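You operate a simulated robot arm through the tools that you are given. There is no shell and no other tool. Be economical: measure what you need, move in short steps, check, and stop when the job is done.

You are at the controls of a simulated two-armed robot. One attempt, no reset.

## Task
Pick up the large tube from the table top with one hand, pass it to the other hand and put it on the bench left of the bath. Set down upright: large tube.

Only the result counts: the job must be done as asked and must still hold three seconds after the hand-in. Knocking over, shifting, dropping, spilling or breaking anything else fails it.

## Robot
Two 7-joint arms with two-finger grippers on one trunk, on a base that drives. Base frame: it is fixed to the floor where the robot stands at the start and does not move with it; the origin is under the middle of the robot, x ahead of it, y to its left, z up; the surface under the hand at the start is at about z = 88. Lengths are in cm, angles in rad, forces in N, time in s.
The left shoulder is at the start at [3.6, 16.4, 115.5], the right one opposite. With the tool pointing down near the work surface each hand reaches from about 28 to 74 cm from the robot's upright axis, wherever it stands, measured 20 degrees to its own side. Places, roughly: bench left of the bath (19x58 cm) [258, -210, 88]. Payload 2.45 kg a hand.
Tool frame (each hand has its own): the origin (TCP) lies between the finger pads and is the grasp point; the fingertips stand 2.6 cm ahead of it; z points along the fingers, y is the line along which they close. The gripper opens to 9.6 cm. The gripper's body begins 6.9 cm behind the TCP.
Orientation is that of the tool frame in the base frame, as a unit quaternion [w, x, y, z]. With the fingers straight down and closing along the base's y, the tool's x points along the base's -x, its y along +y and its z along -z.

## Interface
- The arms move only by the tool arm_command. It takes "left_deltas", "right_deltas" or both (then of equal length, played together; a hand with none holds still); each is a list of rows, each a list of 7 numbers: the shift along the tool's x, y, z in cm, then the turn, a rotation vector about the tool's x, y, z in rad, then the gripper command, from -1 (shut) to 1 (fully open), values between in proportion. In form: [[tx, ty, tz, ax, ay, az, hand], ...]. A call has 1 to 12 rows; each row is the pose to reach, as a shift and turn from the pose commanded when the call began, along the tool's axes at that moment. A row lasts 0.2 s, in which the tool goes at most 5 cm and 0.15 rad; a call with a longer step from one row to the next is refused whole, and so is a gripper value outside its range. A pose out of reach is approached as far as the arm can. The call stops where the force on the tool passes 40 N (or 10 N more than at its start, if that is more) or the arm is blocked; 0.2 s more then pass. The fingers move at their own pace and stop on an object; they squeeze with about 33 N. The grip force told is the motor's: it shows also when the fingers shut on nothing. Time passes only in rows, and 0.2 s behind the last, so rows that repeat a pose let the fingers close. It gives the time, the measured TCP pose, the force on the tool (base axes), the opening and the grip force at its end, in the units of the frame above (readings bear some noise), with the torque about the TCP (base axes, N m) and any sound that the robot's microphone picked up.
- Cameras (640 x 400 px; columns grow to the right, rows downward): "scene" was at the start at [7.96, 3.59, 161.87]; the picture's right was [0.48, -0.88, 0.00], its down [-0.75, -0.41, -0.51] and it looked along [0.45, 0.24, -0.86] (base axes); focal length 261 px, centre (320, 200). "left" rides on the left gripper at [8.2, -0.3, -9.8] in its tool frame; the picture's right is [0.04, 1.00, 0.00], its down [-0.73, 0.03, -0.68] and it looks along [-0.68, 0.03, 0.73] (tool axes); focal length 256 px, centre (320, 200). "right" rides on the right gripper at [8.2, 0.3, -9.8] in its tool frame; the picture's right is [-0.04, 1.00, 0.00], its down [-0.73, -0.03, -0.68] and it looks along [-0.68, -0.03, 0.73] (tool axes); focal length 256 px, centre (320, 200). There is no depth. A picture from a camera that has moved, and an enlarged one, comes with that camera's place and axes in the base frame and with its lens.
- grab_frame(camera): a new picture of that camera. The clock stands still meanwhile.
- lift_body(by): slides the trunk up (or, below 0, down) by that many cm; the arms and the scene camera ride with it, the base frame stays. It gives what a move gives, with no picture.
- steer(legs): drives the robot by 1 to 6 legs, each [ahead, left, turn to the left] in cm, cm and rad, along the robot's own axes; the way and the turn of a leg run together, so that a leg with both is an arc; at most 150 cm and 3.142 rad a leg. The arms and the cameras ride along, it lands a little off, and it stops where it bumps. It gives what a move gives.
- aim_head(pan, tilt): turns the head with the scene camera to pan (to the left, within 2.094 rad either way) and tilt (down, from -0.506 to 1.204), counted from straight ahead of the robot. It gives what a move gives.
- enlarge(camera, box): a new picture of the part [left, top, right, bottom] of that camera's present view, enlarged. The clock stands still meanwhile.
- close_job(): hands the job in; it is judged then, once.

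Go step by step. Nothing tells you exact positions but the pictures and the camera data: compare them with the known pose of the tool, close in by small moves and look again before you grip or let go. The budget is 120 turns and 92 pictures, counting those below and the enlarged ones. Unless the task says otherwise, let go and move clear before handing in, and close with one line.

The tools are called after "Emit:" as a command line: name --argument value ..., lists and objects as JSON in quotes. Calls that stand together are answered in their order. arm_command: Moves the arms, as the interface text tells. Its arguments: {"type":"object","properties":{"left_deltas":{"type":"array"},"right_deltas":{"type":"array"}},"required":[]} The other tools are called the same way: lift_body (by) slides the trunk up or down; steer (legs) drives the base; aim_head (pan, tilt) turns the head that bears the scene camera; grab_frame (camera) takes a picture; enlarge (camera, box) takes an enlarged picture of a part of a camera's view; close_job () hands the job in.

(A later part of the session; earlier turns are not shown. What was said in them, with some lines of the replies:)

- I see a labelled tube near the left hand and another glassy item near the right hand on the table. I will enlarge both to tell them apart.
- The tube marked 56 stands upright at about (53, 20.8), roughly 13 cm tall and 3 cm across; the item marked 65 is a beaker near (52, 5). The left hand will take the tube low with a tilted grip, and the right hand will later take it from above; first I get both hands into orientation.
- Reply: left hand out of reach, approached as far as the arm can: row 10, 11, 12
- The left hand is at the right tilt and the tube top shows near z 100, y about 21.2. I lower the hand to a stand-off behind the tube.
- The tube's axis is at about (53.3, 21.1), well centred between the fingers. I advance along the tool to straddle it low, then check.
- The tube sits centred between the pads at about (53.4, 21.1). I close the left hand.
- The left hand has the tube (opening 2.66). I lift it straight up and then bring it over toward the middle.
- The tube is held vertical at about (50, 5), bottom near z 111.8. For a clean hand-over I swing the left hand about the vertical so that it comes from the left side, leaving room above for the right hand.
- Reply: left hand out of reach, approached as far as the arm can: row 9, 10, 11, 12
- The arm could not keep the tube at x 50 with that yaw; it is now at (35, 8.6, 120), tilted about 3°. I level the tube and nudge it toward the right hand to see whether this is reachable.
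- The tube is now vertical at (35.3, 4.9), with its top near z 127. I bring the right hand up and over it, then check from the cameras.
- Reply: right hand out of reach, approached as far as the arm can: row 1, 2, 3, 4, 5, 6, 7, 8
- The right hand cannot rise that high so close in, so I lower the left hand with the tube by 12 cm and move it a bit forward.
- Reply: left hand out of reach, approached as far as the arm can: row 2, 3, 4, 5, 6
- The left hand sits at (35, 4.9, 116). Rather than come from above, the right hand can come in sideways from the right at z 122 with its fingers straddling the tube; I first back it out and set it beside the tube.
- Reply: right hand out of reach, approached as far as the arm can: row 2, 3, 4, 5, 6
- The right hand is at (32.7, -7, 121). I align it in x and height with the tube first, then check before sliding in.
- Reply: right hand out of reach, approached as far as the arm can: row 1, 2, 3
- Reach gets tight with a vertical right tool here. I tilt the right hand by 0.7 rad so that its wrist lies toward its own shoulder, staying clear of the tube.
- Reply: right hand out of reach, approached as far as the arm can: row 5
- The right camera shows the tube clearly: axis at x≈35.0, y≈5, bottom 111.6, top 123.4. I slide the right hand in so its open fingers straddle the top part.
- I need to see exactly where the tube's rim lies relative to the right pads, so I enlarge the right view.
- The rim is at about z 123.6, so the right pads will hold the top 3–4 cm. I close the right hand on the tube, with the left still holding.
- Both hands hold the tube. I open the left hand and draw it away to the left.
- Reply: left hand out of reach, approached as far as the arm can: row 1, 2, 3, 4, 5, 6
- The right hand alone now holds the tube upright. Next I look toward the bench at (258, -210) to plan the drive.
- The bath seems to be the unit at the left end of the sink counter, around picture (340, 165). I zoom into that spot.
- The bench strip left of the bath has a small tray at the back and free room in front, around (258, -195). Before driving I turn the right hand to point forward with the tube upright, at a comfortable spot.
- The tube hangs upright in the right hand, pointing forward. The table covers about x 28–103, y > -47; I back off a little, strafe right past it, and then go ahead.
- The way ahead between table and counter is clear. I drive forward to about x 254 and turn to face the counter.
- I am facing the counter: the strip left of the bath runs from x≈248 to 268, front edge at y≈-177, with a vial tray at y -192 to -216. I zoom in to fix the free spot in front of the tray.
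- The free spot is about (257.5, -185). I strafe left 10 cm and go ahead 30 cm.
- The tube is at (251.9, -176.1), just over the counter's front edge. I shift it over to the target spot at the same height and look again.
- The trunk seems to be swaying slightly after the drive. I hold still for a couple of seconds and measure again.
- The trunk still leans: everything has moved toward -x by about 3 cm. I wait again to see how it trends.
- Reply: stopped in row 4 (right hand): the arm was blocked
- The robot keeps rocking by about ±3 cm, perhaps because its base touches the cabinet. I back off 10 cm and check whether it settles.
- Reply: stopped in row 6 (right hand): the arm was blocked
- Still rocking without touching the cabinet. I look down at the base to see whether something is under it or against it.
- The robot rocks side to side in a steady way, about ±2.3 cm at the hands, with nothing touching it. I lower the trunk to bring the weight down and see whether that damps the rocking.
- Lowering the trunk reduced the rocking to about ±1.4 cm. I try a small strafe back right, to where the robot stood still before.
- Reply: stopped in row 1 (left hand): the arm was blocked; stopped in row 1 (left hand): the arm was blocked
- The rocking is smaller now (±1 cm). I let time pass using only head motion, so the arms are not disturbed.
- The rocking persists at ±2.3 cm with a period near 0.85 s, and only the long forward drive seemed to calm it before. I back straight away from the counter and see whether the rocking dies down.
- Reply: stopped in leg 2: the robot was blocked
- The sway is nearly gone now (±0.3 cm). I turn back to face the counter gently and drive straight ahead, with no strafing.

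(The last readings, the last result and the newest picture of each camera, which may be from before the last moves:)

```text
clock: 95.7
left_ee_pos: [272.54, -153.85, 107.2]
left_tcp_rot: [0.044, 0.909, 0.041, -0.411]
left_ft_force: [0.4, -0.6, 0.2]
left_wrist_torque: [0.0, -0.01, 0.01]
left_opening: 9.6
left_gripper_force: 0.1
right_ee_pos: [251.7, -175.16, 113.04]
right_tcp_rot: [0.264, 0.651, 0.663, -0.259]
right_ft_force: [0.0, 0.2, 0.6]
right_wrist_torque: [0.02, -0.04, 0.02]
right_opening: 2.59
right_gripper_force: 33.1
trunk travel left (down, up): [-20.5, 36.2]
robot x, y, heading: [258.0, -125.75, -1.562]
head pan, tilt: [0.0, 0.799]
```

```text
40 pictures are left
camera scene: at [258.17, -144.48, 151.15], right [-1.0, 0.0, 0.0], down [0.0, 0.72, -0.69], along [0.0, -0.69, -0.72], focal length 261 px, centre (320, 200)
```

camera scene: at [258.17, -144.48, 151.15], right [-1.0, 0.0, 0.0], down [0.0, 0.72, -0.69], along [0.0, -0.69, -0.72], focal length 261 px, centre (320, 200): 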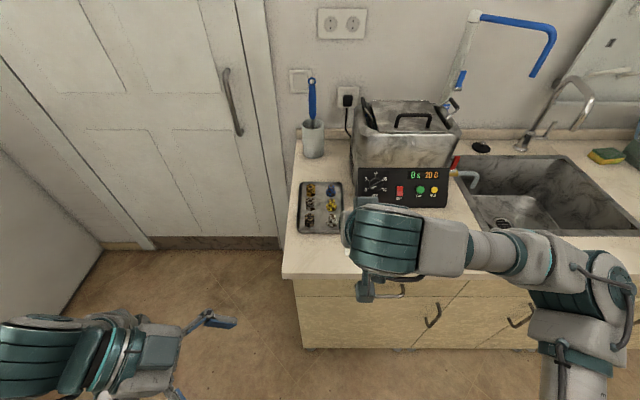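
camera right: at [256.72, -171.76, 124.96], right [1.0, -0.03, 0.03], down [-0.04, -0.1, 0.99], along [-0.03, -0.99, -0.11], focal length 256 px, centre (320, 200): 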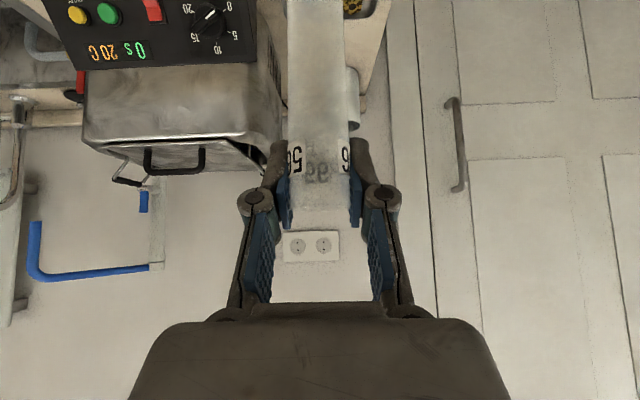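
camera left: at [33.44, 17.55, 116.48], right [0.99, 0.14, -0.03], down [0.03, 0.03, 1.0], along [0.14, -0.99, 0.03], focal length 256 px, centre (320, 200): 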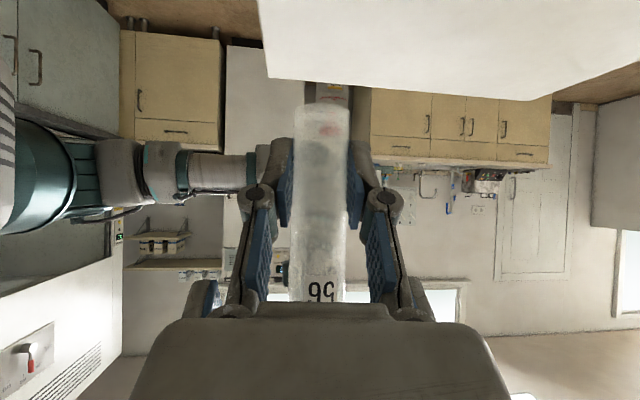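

All is steady. The tube has picked up about 3° of tilt, so I level it while moving over the free spot at (257.5, -185).

Emit:
arm_command --right_deltas '[[-0.6, 0.5, 0.6, 0, 0.01, 0, -1], [-1.8, 1.4, 1.7, 0, 0.02, 0, -1], [-3.2, 2.4, 3.0, 0, 0.03, 0, -1], [-4.6, 3.4, 4.35, 0, 0.04, 0, -1], [-6.0, 4.5, 5.7, 0, 0.053, 0, -1], [-6.9, 5.2, 6.55, 0, 0.053, 0, -1], [-7.34, 5.5, 6.94, 0, 0.053, 0, -1], [-7.34, 5.5, 6.94, 0, 0.053, 0, -1]]'

Emit:
grab_frame --camera "right"

Emit:
enlarge --camera "scene" --box '[270, 130, 450, 300]'

```text
clock: 97.5
left_ee_pos: [272.56, -153.89, 107.3]
left_tcp_rot: [0.045, 0.909, 0.042, -0.412]
left_ft_force: [-0.5, 0.1, 0.0]
left_wrist_torque: [0.01, -0.06, 0.01]
left_opening: 9.61
left_gripper_force: 0.1
right_ee_pos: [257.63, -185.19, 113.17]
right_tcp_rot: [0.246, 0.658, 0.669, -0.243]
right_ft_force: [-1.0, -0.5, -0.7]
right_wrist_torque: [-0.01, -0.04, -0.01]
right_opening: 2.56
right_gripper_force: 33.1
trunk travel left (down, up): [-20.5, 36.2]
robot x, y, heading: [258.24, -126.38, -1.564]
head pan, tilt: [0.0, 0.799]
```

```text
39 pictures are left
camera right: at [257.57, -172.42, 115.35], right [1.0, -0.01, 0.03], down [-0.03, -0.12, 0.99], along [-0.01, -0.99, -0.12], focal length 256 px, centre (320, 200)
```

right: 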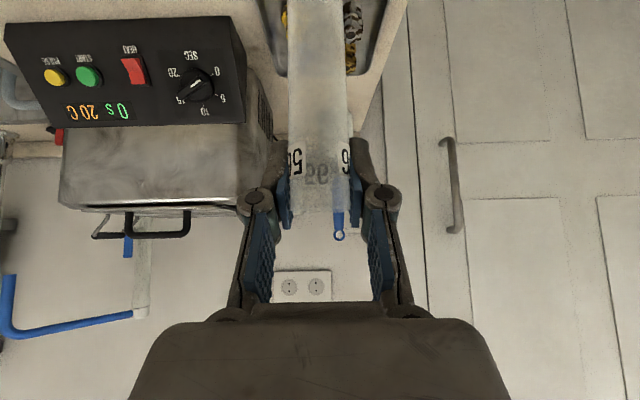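

```text
2.35 times, centred on (360, 215) of scene
camera zoom: at [258.26, -144.53, 151.15], right [-1.0, 0.0, 0.0], down [0.0, 0.72, -0.69], along [0.0, -0.69, -0.72], focal length 614 px, centre (226, 165)
```

zoom: 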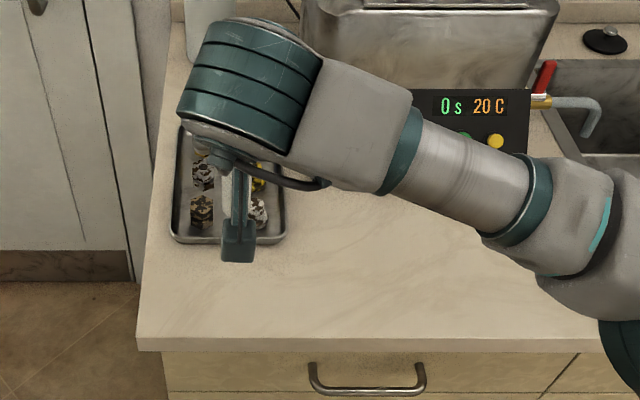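

The tube is vertical above (257.6, -185.2), about 15 cm above the counter. I lower it 9 cm and look.

Emit:
arm_command --right_deltas '[[1.2, 0, 1.4, 0, 0, 0, -1], [2.6, 0, 3.05, 0, 0, 0, -1], [3.9, 0, 4.6, 0, 0, 0, -1], [5.2, 0, 6.1, 0, 0, 0, -1], [5.85, 0, 6.85, 0, 0, 0, -1], [5.85, 0, 6.85, 0, 0, 0, -1]]'

Emit:
grab_frame --camera "scene"

Emit:
grab_frame --camera "right"

```text
clock: 98.9
left_ee_pos: [272.51, -153.77, 107.21]
left_tcp_rot: [0.044, 0.909, 0.041, -0.412]
left_ft_force: [-0.3, 0.5, 0.1]
left_wrist_torque: [0.01, 0.0, 0.01]
left_opening: 9.59
left_gripper_force: 0.1
right_ee_pos: [257.43, -184.95, 104.09]
right_tcp_rot: [0.247, 0.657, 0.67, -0.242]
right_ft_force: [-0.1, -0.2, 0.0]
right_wrist_torque: [0.01, -0.02, 0.0]
right_opening: 2.59
right_gripper_force: 33.1
trunk travel left (down, up): [-20.5, 36.2]
robot x, y, heading: [258.32, -125.92, -1.57]
head pan, tilt: [0.0, 0.799]
```

```text
37 pictures are left
camera scene: at [258.24, -144.53, 151.15], right [-1.0, 0.0, 0.0], down [0.0, 0.72, -0.69], along [0.0, -0.69, -0.72], focal length 261 px, centre (320, 200)
```

scene: 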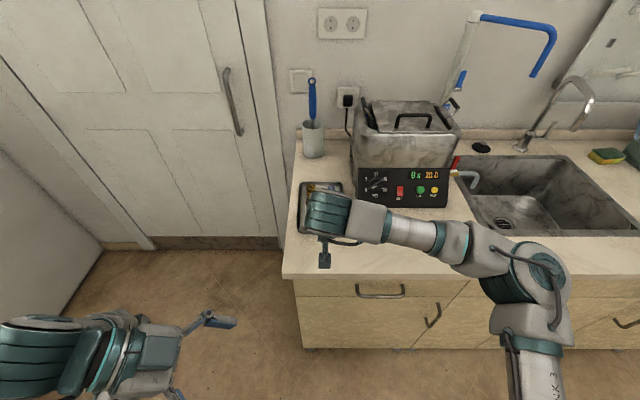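

```text
36 pictures are left
camera right: at [257.53, -172.37, 106.31], right [1.0, -0.01, 0.03], down [-0.03, -0.12, 0.99], along [-0.01, -0.99, -0.12], focal length 256 px, centre (320, 200)
```

right: 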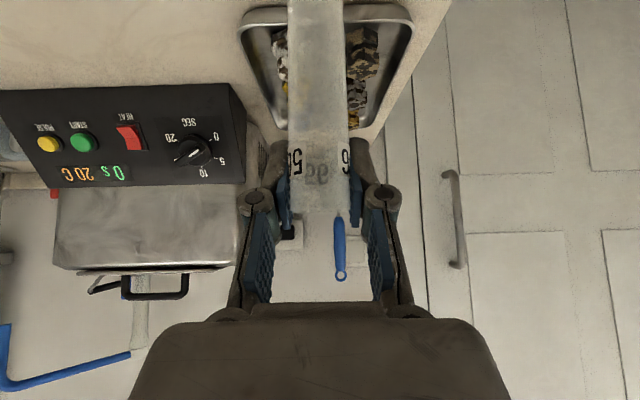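

Clear of the tray and the bath. I lower another 4.8 cm, leaving about 1 cm.

Emit:
arm_command --right_deltas '[[0.8, 0, 0.95, 0, 0, 0, -1], [1.7, 0, 2.0, 0, 0, 0, -1], [2.5, 0, 2.95, 0, 0, 0, -1], [3.1, 0, 3.65, 0, 0, 0, -1], [3.1, 0, 3.65, 0, 0, 0, -1]]'

Emit:
grab_frame --camera "right"

Emit:
enlarge --camera "scene" --box '[270, 150, 410, 300]'

```text
clock: 100.1
left_ee_pos: [272.54, -153.81, 107.39]
left_tcp_rot: [0.044, 0.91, 0.042, -0.411]
left_ft_force: [0.5, -0.9, -0.9]
left_wrist_torque: [0.04, 0.01, 0.02]
left_opening: 9.61
left_gripper_force: 0.1
right_ee_pos: [257.46, -185.04, 99.28]
right_tcp_rot: [0.246, 0.657, 0.67, -0.242]
right_ft_force: [0.0, 0.0, -1.5]
right_wrist_torque: [0.02, 0.0, -0.01]
right_opening: 2.57
right_gripper_force: 32.7
trunk travel left (down, up): [-20.5, 36.2]
robot x, y, heading: [258.28, -126.27, -1.569]
head pan, tilt: [0.0, 0.799]
```

```text
35 pictures are left
camera right: at [257.55, -172.38, 101.53], right [1.0, -0.01, 0.03], down [-0.03, -0.12, 0.99], along [-0.01, -0.99, -0.12], focal length 256 px, centre (320, 200)
```

right: 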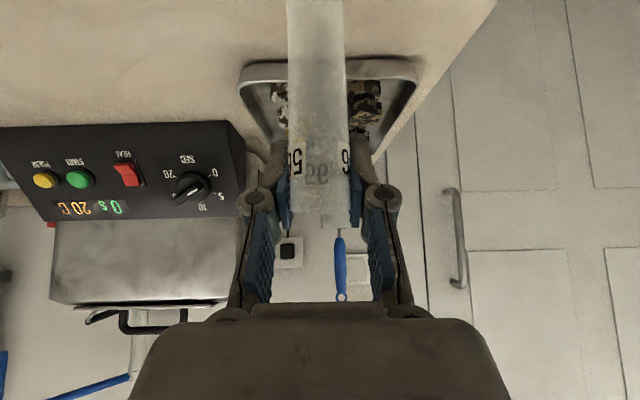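

```text
2.67 times, centred on (340, 225) of scene
camera zoom: at [258.24, -144.52, 151.15], right [-1.0, 0.0, 0.0], down [0.0, 0.72, -0.69], along [0.0, -0.69, -0.72], focal length 696 px, centre (267, 133)
```

zoom: 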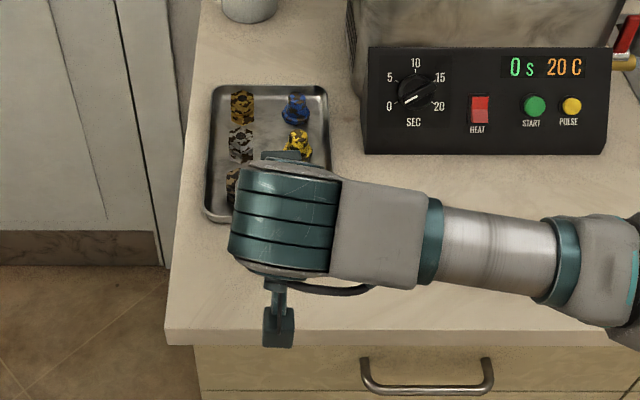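

About 1 cm remains by my estimate. I creep down in small steps watching the vertical force.

Emit:
arm_command --right_deltas '[[0.13, 0, 0.15, 0, 0, 0, -1], [0.26, 0, 0.3, 0, 0, 0, -1], [0.39, 0, 0.46, 0, 0, 0, -1], [0.39, 0, 0.46, 0, 0, 0, -1]]'

Emit:
arm_command --right_deltas '[[0.1, 0, 0.11, 0, 0, 0, -1], [0.2, 0, 0.23, 0, 0, 0, -1], [0.2, 0, 0.23, 0, 0, 0, -1]]'

```text
clock: 101.1
left_ee_pos: [272.58, -153.76, 107.27]
left_tcp_rot: [0.044, 0.91, 0.041, -0.411]
left_ft_force: [-0.5, -1.1, 0.1]
left_wrist_torque: [0.02, 0.03, 0.0]
left_opening: 9.61
left_gripper_force: 0.1
right_ee_pos: [257.43, -185.17, 98.75]
right_tcp_rot: [0.247, 0.657, 0.67, -0.242]
right_ft_force: [0.4, 0.2, -0.3]
right_wrist_torque: [-0.02, -0.01, 0.02]
right_opening: 2.59
right_gripper_force: 33.1
trunk travel left (down, up): [-20.5, 36.2]
robot x, y, heading: [258.0, -126.26, -1.57]
head pan, tilt: [0.0, 0.799]
```

```text
clock: 101.9
left_ee_pos: [272.61, -153.84, 107.2]
left_tcp_rot: [0.044, 0.909, 0.041, -0.412]
left_ft_force: [0.5, 0.0, 0.0]
left_wrist_torque: [0.0, 0.0, -0.01]
left_opening: 9.59
left_gripper_force: 0.1
right_ee_pos: [257.51, -185.06, 98.41]
right_tcp_rot: [0.246, 0.657, 0.67, -0.242]
right_ft_force: [-1.0, -0.2, 0.9]
right_wrist_torque: [-0.02, -0.01, 0.03]
right_opening: 2.57
right_gripper_force: 33.3
trunk travel left (down, up): [-20.5, 36.2]
robot x, y, heading: [257.87, -126.41, -1.57]
head pan, tilt: [0.0, 0.799]
```

Emit:
arm_command --right_deltas '[[0.1, 0, 0.11, 0, 0, 0, -1], [0.2, 0, 0.23, 0, 0, 0, -1], [0.2, 0, 0.23, 0, 0, 0, -1]]'

Emit:
arm_command --right_deltas '[[0.07, 0, 0.08, 0, 0, 0, -1], [0.13, 0, 0.15, 0, 0, 0, -1], [0.13, 0, 0.15, 0, 0, 0, -1]]'

```text
clock: 102.7
left_ee_pos: [272.57, -153.83, 107.32]
left_tcp_rot: [0.044, 0.909, 0.041, -0.412]
left_ft_force: [-1.5, -0.7, -0.4]
left_wrist_torque: [0.01, 0.0, 0.03]
left_opening: 9.63
left_gripper_force: 0.0
right_ee_pos: [257.62, -185.03, 98.16]
right_tcp_rot: [0.247, 0.657, 0.67, -0.242]
right_ft_force: [0.5, -0.4, -0.1]
right_wrist_torque: [-0.01, -0.01, 0.02]
right_opening: 2.61
right_gripper_force: 33.1
trunk travel left (down, up): [-20.5, 36.2]
robot x, y, heading: [257.86, -126.24, -1.569]
head pan, tilt: [0.0, 0.799]
```

```text
clock: 103.5
left_ee_pos: [272.52, -153.78, 107.27]
left_tcp_rot: [0.044, 0.909, 0.041, -0.412]
left_ft_force: [-1.1, -0.3, 0.1]
left_wrist_torque: [0.01, -0.01, 0.02]
left_opening: 9.6
left_gripper_force: 0.0
right_ee_pos: [257.48, -185.14, 98.02]
right_tcp_rot: [0.245, 0.658, 0.669, -0.243]
right_ft_force: [0.8, 0.8, 2.9]
right_wrist_torque: [-0.02, -0.01, 0.0]
right_opening: 2.6
right_gripper_force: 32.8
trunk travel left (down, up): [-20.5, 36.2]
robot x, y, heading: [257.97, -125.97, -1.571]
head pan, tilt: [0.0, 0.799]
```

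The vertical force begins to rise at TCP z 98.0, which matches the expected contact. One more tiny step to confirm.

Emit:
arm_command --right_deltas '[[0.07, 0, 0.08, 0, 0, 0, -1], [0.07, 0, 0.08, 0, 0, 0, -1]]'

Emit:
grab_frame --camera "right"

```text
clock: 104.1
left_ee_pos: [272.64, -153.81, 107.17]
left_tcp_rot: [0.043, 0.909, 0.041, -0.412]
left_ft_force: [0.1, -0.1, -0.4]
left_wrist_torque: [-0.01, 0.0, 0.06]
left_opening: 9.6
left_gripper_force: 0.0
right_ee_pos: [257.45, -185.13, 97.9]
right_tcp_rot: [0.249, 0.657, 0.67, -0.242]
right_ft_force: [0.2, -1.1, 9.6]
right_wrist_torque: [-0.1, 0.0, -0.01]
right_opening: 2.58
right_gripper_force: 33.7
trunk travel left (down, up): [-20.5, 36.2]
robot x, y, heading: [258.33, -126.56, -1.566]
head pan, tilt: [0.0, 0.799]
```

```text
33 pictures are left
camera right: at [257.57, -172.37, 100.13], right [1.0, -0.01, 0.03], down [-0.03, -0.12, 0.99], along [-0.01, -0.99, -0.12], focal length 256 px, centre (320, 200)
```

right: 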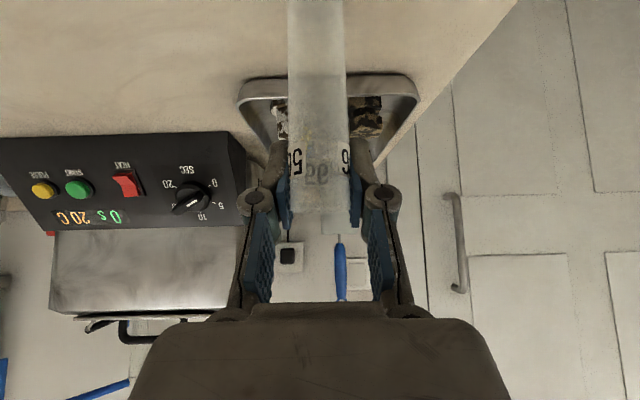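

Contact is confirmed (9.6 N). I ease off slightly and open the right hand in steps.

Emit:
arm_command --right_deltas '[[-0.05, 0, -0.06, 0, 0, 0, -1], [-0.05, 0, -0.06, 0, 0, 0, -0.4], [-0.05, 0, -0.06, 0, 0, 0, -0.2], [-0.05, 0, -0.06, 0, 0, 0, 0.2], [-0.05, 0, -0.06, 0, 0, 0, 0.6], [-0.05, 0, -0.06, 0, 0, 0, 0.6]]'

Emit:
grab_frame --camera "right"

```text
clock: 105.5
left_ee_pos: [272.6, -153.77, 107.33]
left_tcp_rot: [0.044, 0.909, 0.041, -0.412]
left_ft_force: [-0.4, 0.3, 0.2]
left_wrist_torque: [0.01, 0.01, 0.02]
left_opening: 9.63
left_gripper_force: 0.0
right_ee_pos: [257.44, -185.12, 97.89]
right_tcp_rot: [0.246, 0.657, 0.67, -0.242]
right_ft_force: [-0.7, 0.0, -0.2]
right_wrist_torque: [0.04, 0.02, 0.05]
right_opening: 7.68
right_gripper_force: 0.1
trunk travel left (down, up): [-20.5, 36.2]
robot x, y, heading: [257.97, -125.94, -1.569]
head pan, tilt: [0.0, 0.799]
```

```text
32 pictures are left
camera right: at [257.57, -172.41, 100.09], right [1.0, -0.01, 0.03], down [-0.03, -0.12, 0.99], along [-0.01, -0.99, -0.12], focal length 256 px, centre (320, 200)
```

right: 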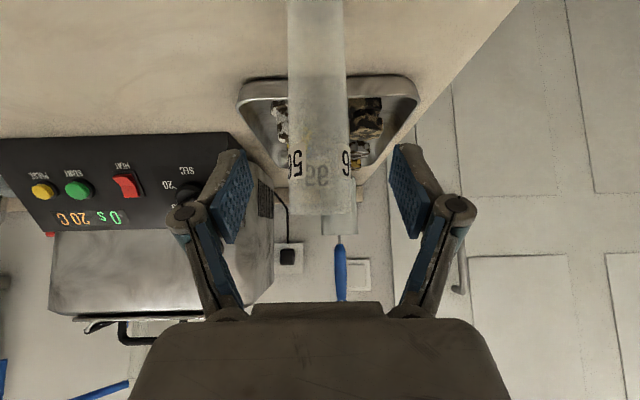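

The tube stands on its own. I withdraw the hand along its own axis, up and back.

Emit:
arm_command --right_deltas '[[0, 0, -0.8, 0, 0, 0, 0.6], [0, 0, -2, 0, 0, 0, 0.6], [0, 0, -4, 0, 0, 0, 0.6], [0, 0, -6.5, 0, 0, 0, 0.6], [0, 0, -9.5, 0, 0, 0, 0.6], [0, 0, -12, 0, 0, 0, 0.6], [0, 0, -14, 0, 0, 0, 0.6]]'

Emit:
grab_frame --camera "scene"

Emit:
grab_frame --camera "right"

```text
clock: 107.1
left_ee_pos: [272.63, -153.77, 107.2]
left_tcp_rot: [0.045, 0.909, 0.041, -0.411]
left_ft_force: [0.5, -0.4, 0.5]
left_wrist_torque: [-0.03, -0.01, 0.02]
left_opening: 9.59
left_gripper_force: 0.0
right_ee_pos: [257.35, -175.9, 108.54]
right_tcp_rot: [0.246, 0.658, 0.67, -0.242]
right_ft_force: [0.1, 0.0, -0.6]
right_wrist_torque: [0.02, 0.01, 0.01]
right_opening: 7.67
right_gripper_force: 0.1
trunk travel left (down, up): [-20.5, 36.2]
robot x, y, heading: [258.01, -126.19, -1.567]
head pan, tilt: [0.0, 0.799]
```

```text
31 pictures are left
camera scene: at [258.25, -144.42, 151.16], right [-1.0, 0.0, 0.0], down [0.0, 0.72, -0.69], along [0.0, -0.69, -0.72], focal length 261 px, centre (320, 200)
```

scene: 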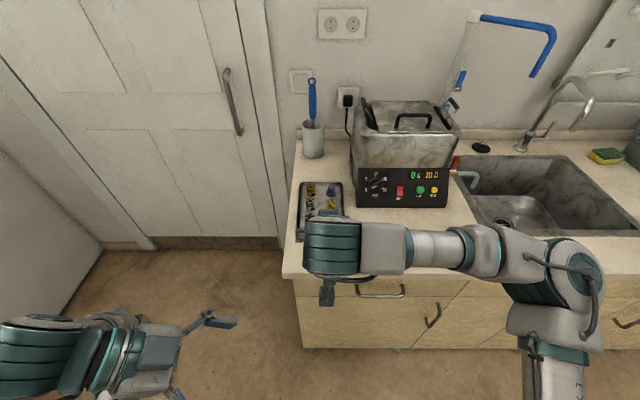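

```text
30 pictures are left
camera right: at [257.38, -163.22, 110.83], right [1.0, -0.01, 0.03], down [-0.03, -0.12, 0.99], along [-0.01, -0.99, -0.12], focal length 256 px, centre (320, 200)
```

right: 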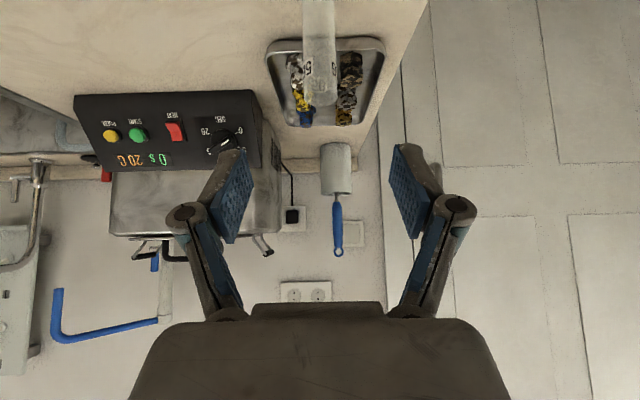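

The tube stands free in front of the tray. I raise the hand, back the robot off straight, and take a last look.

Emit:
arm_command --right_deltas '[[-1.6, 0, -1.9, 0, 0, 0, 0.6], [-3.2, 0, -3.8, 0, 0, 0, 0.6], [-4.5, 0, -5.3, 0, 0, 0, 0.6]]'

Emit:
steer --legs '[[-20, 0, 0]]'

Emit:
enlarge --camera "scene" --box '[260, 60, 440, 260]'

Emit:
grab_frame --camera "right"

```text
clock: 107.9
left_ee_pos: [272.62, -153.75, 107.28]
left_tcp_rot: [0.044, 0.909, 0.04, -0.412]
left_ft_force: [0.0, -1.1, -0.4]
left_wrist_torque: [0.02, 0.01, 0.01]
left_opening: 9.6
left_gripper_force: 0.1
right_ee_pos: [257.43, -176.07, 115.52]
right_tcp_rot: [0.247, 0.657, 0.67, -0.242]
right_ft_force: [0.6, 0.5, -0.3]
right_wrist_torque: [-0.01, 0.03, 0.0]
right_opening: 7.71
right_gripper_force: 0.1
trunk travel left (down, up): [-20.5, 36.2]
robot x, y, heading: [258.18, -125.58, -1.568]
head pan, tilt: [0.0, 0.799]
```

```text
clock: 109.5
left_ee_pos: [272.51, -133.99, 107.35]
left_tcp_rot: [0.043, 0.909, 0.039, -0.412]
left_ft_force: [-0.5, 0.6, -0.1]
left_wrist_torque: [0.02, -0.02, 0.01]
left_opening: 9.62
left_gripper_force: 0.2
right_ee_pos: [257.14, -156.05, 115.51]
right_tcp_rot: [0.246, 0.658, 0.669, -0.242]
right_ft_force: [-0.1, 0.0, 0.0]
right_wrist_torque: [0.03, -0.02, 0.01]
right_opening: 7.67
right_gripper_force: 0.0
trunk travel left (down, up): [-20.5, 36.2]
robot x, y, heading: [257.96, -106.22, -1.571]
head pan, tilt: [0.0, 0.799]
```

```text
2.00 times, centred on (350, 160) of scene
camera zoom: at [258.15, -124.61, 151.15], right [-1.0, 0.0, 0.0], down [0.0, 0.72, -0.69], along [0.0, -0.69, -0.72], focal length 522 px, centre (260, 280)
```

zoom: 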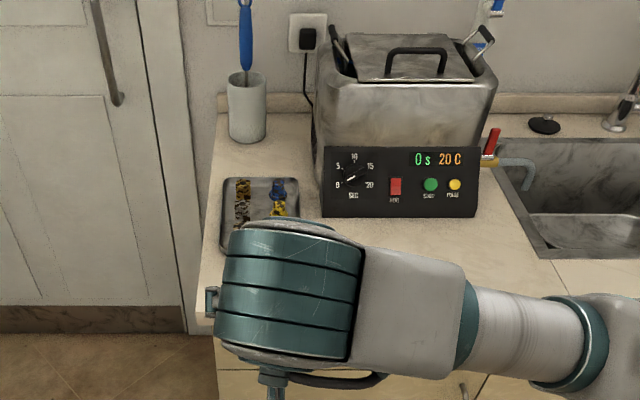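

```text
28 pictures are left
camera right: at [257.26, -143.4, 117.72], right [1.0, -0.01, 0.03], down [-0.03, -0.12, 0.99], along [-0.01, -0.99, -0.12], focal length 256 px, centre (320, 200)
```

right: 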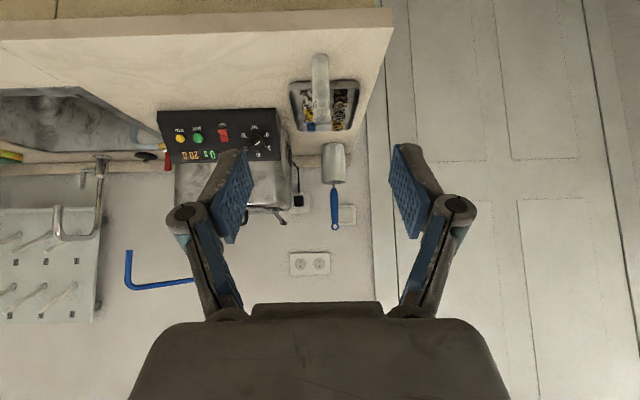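

The tube stands upright on the bench left of the bath, in front of the tray, and both hands are clear of it. I hand the job in.

Emit:
close_job

```text
The job is handed in.
```

The large tube was picked up with the left hand, passed to the right, and set down upright on the bench left of the bath, in front of the vial tray. The last picture shows it standing there with both hands clear. No knocks or spills were seen.
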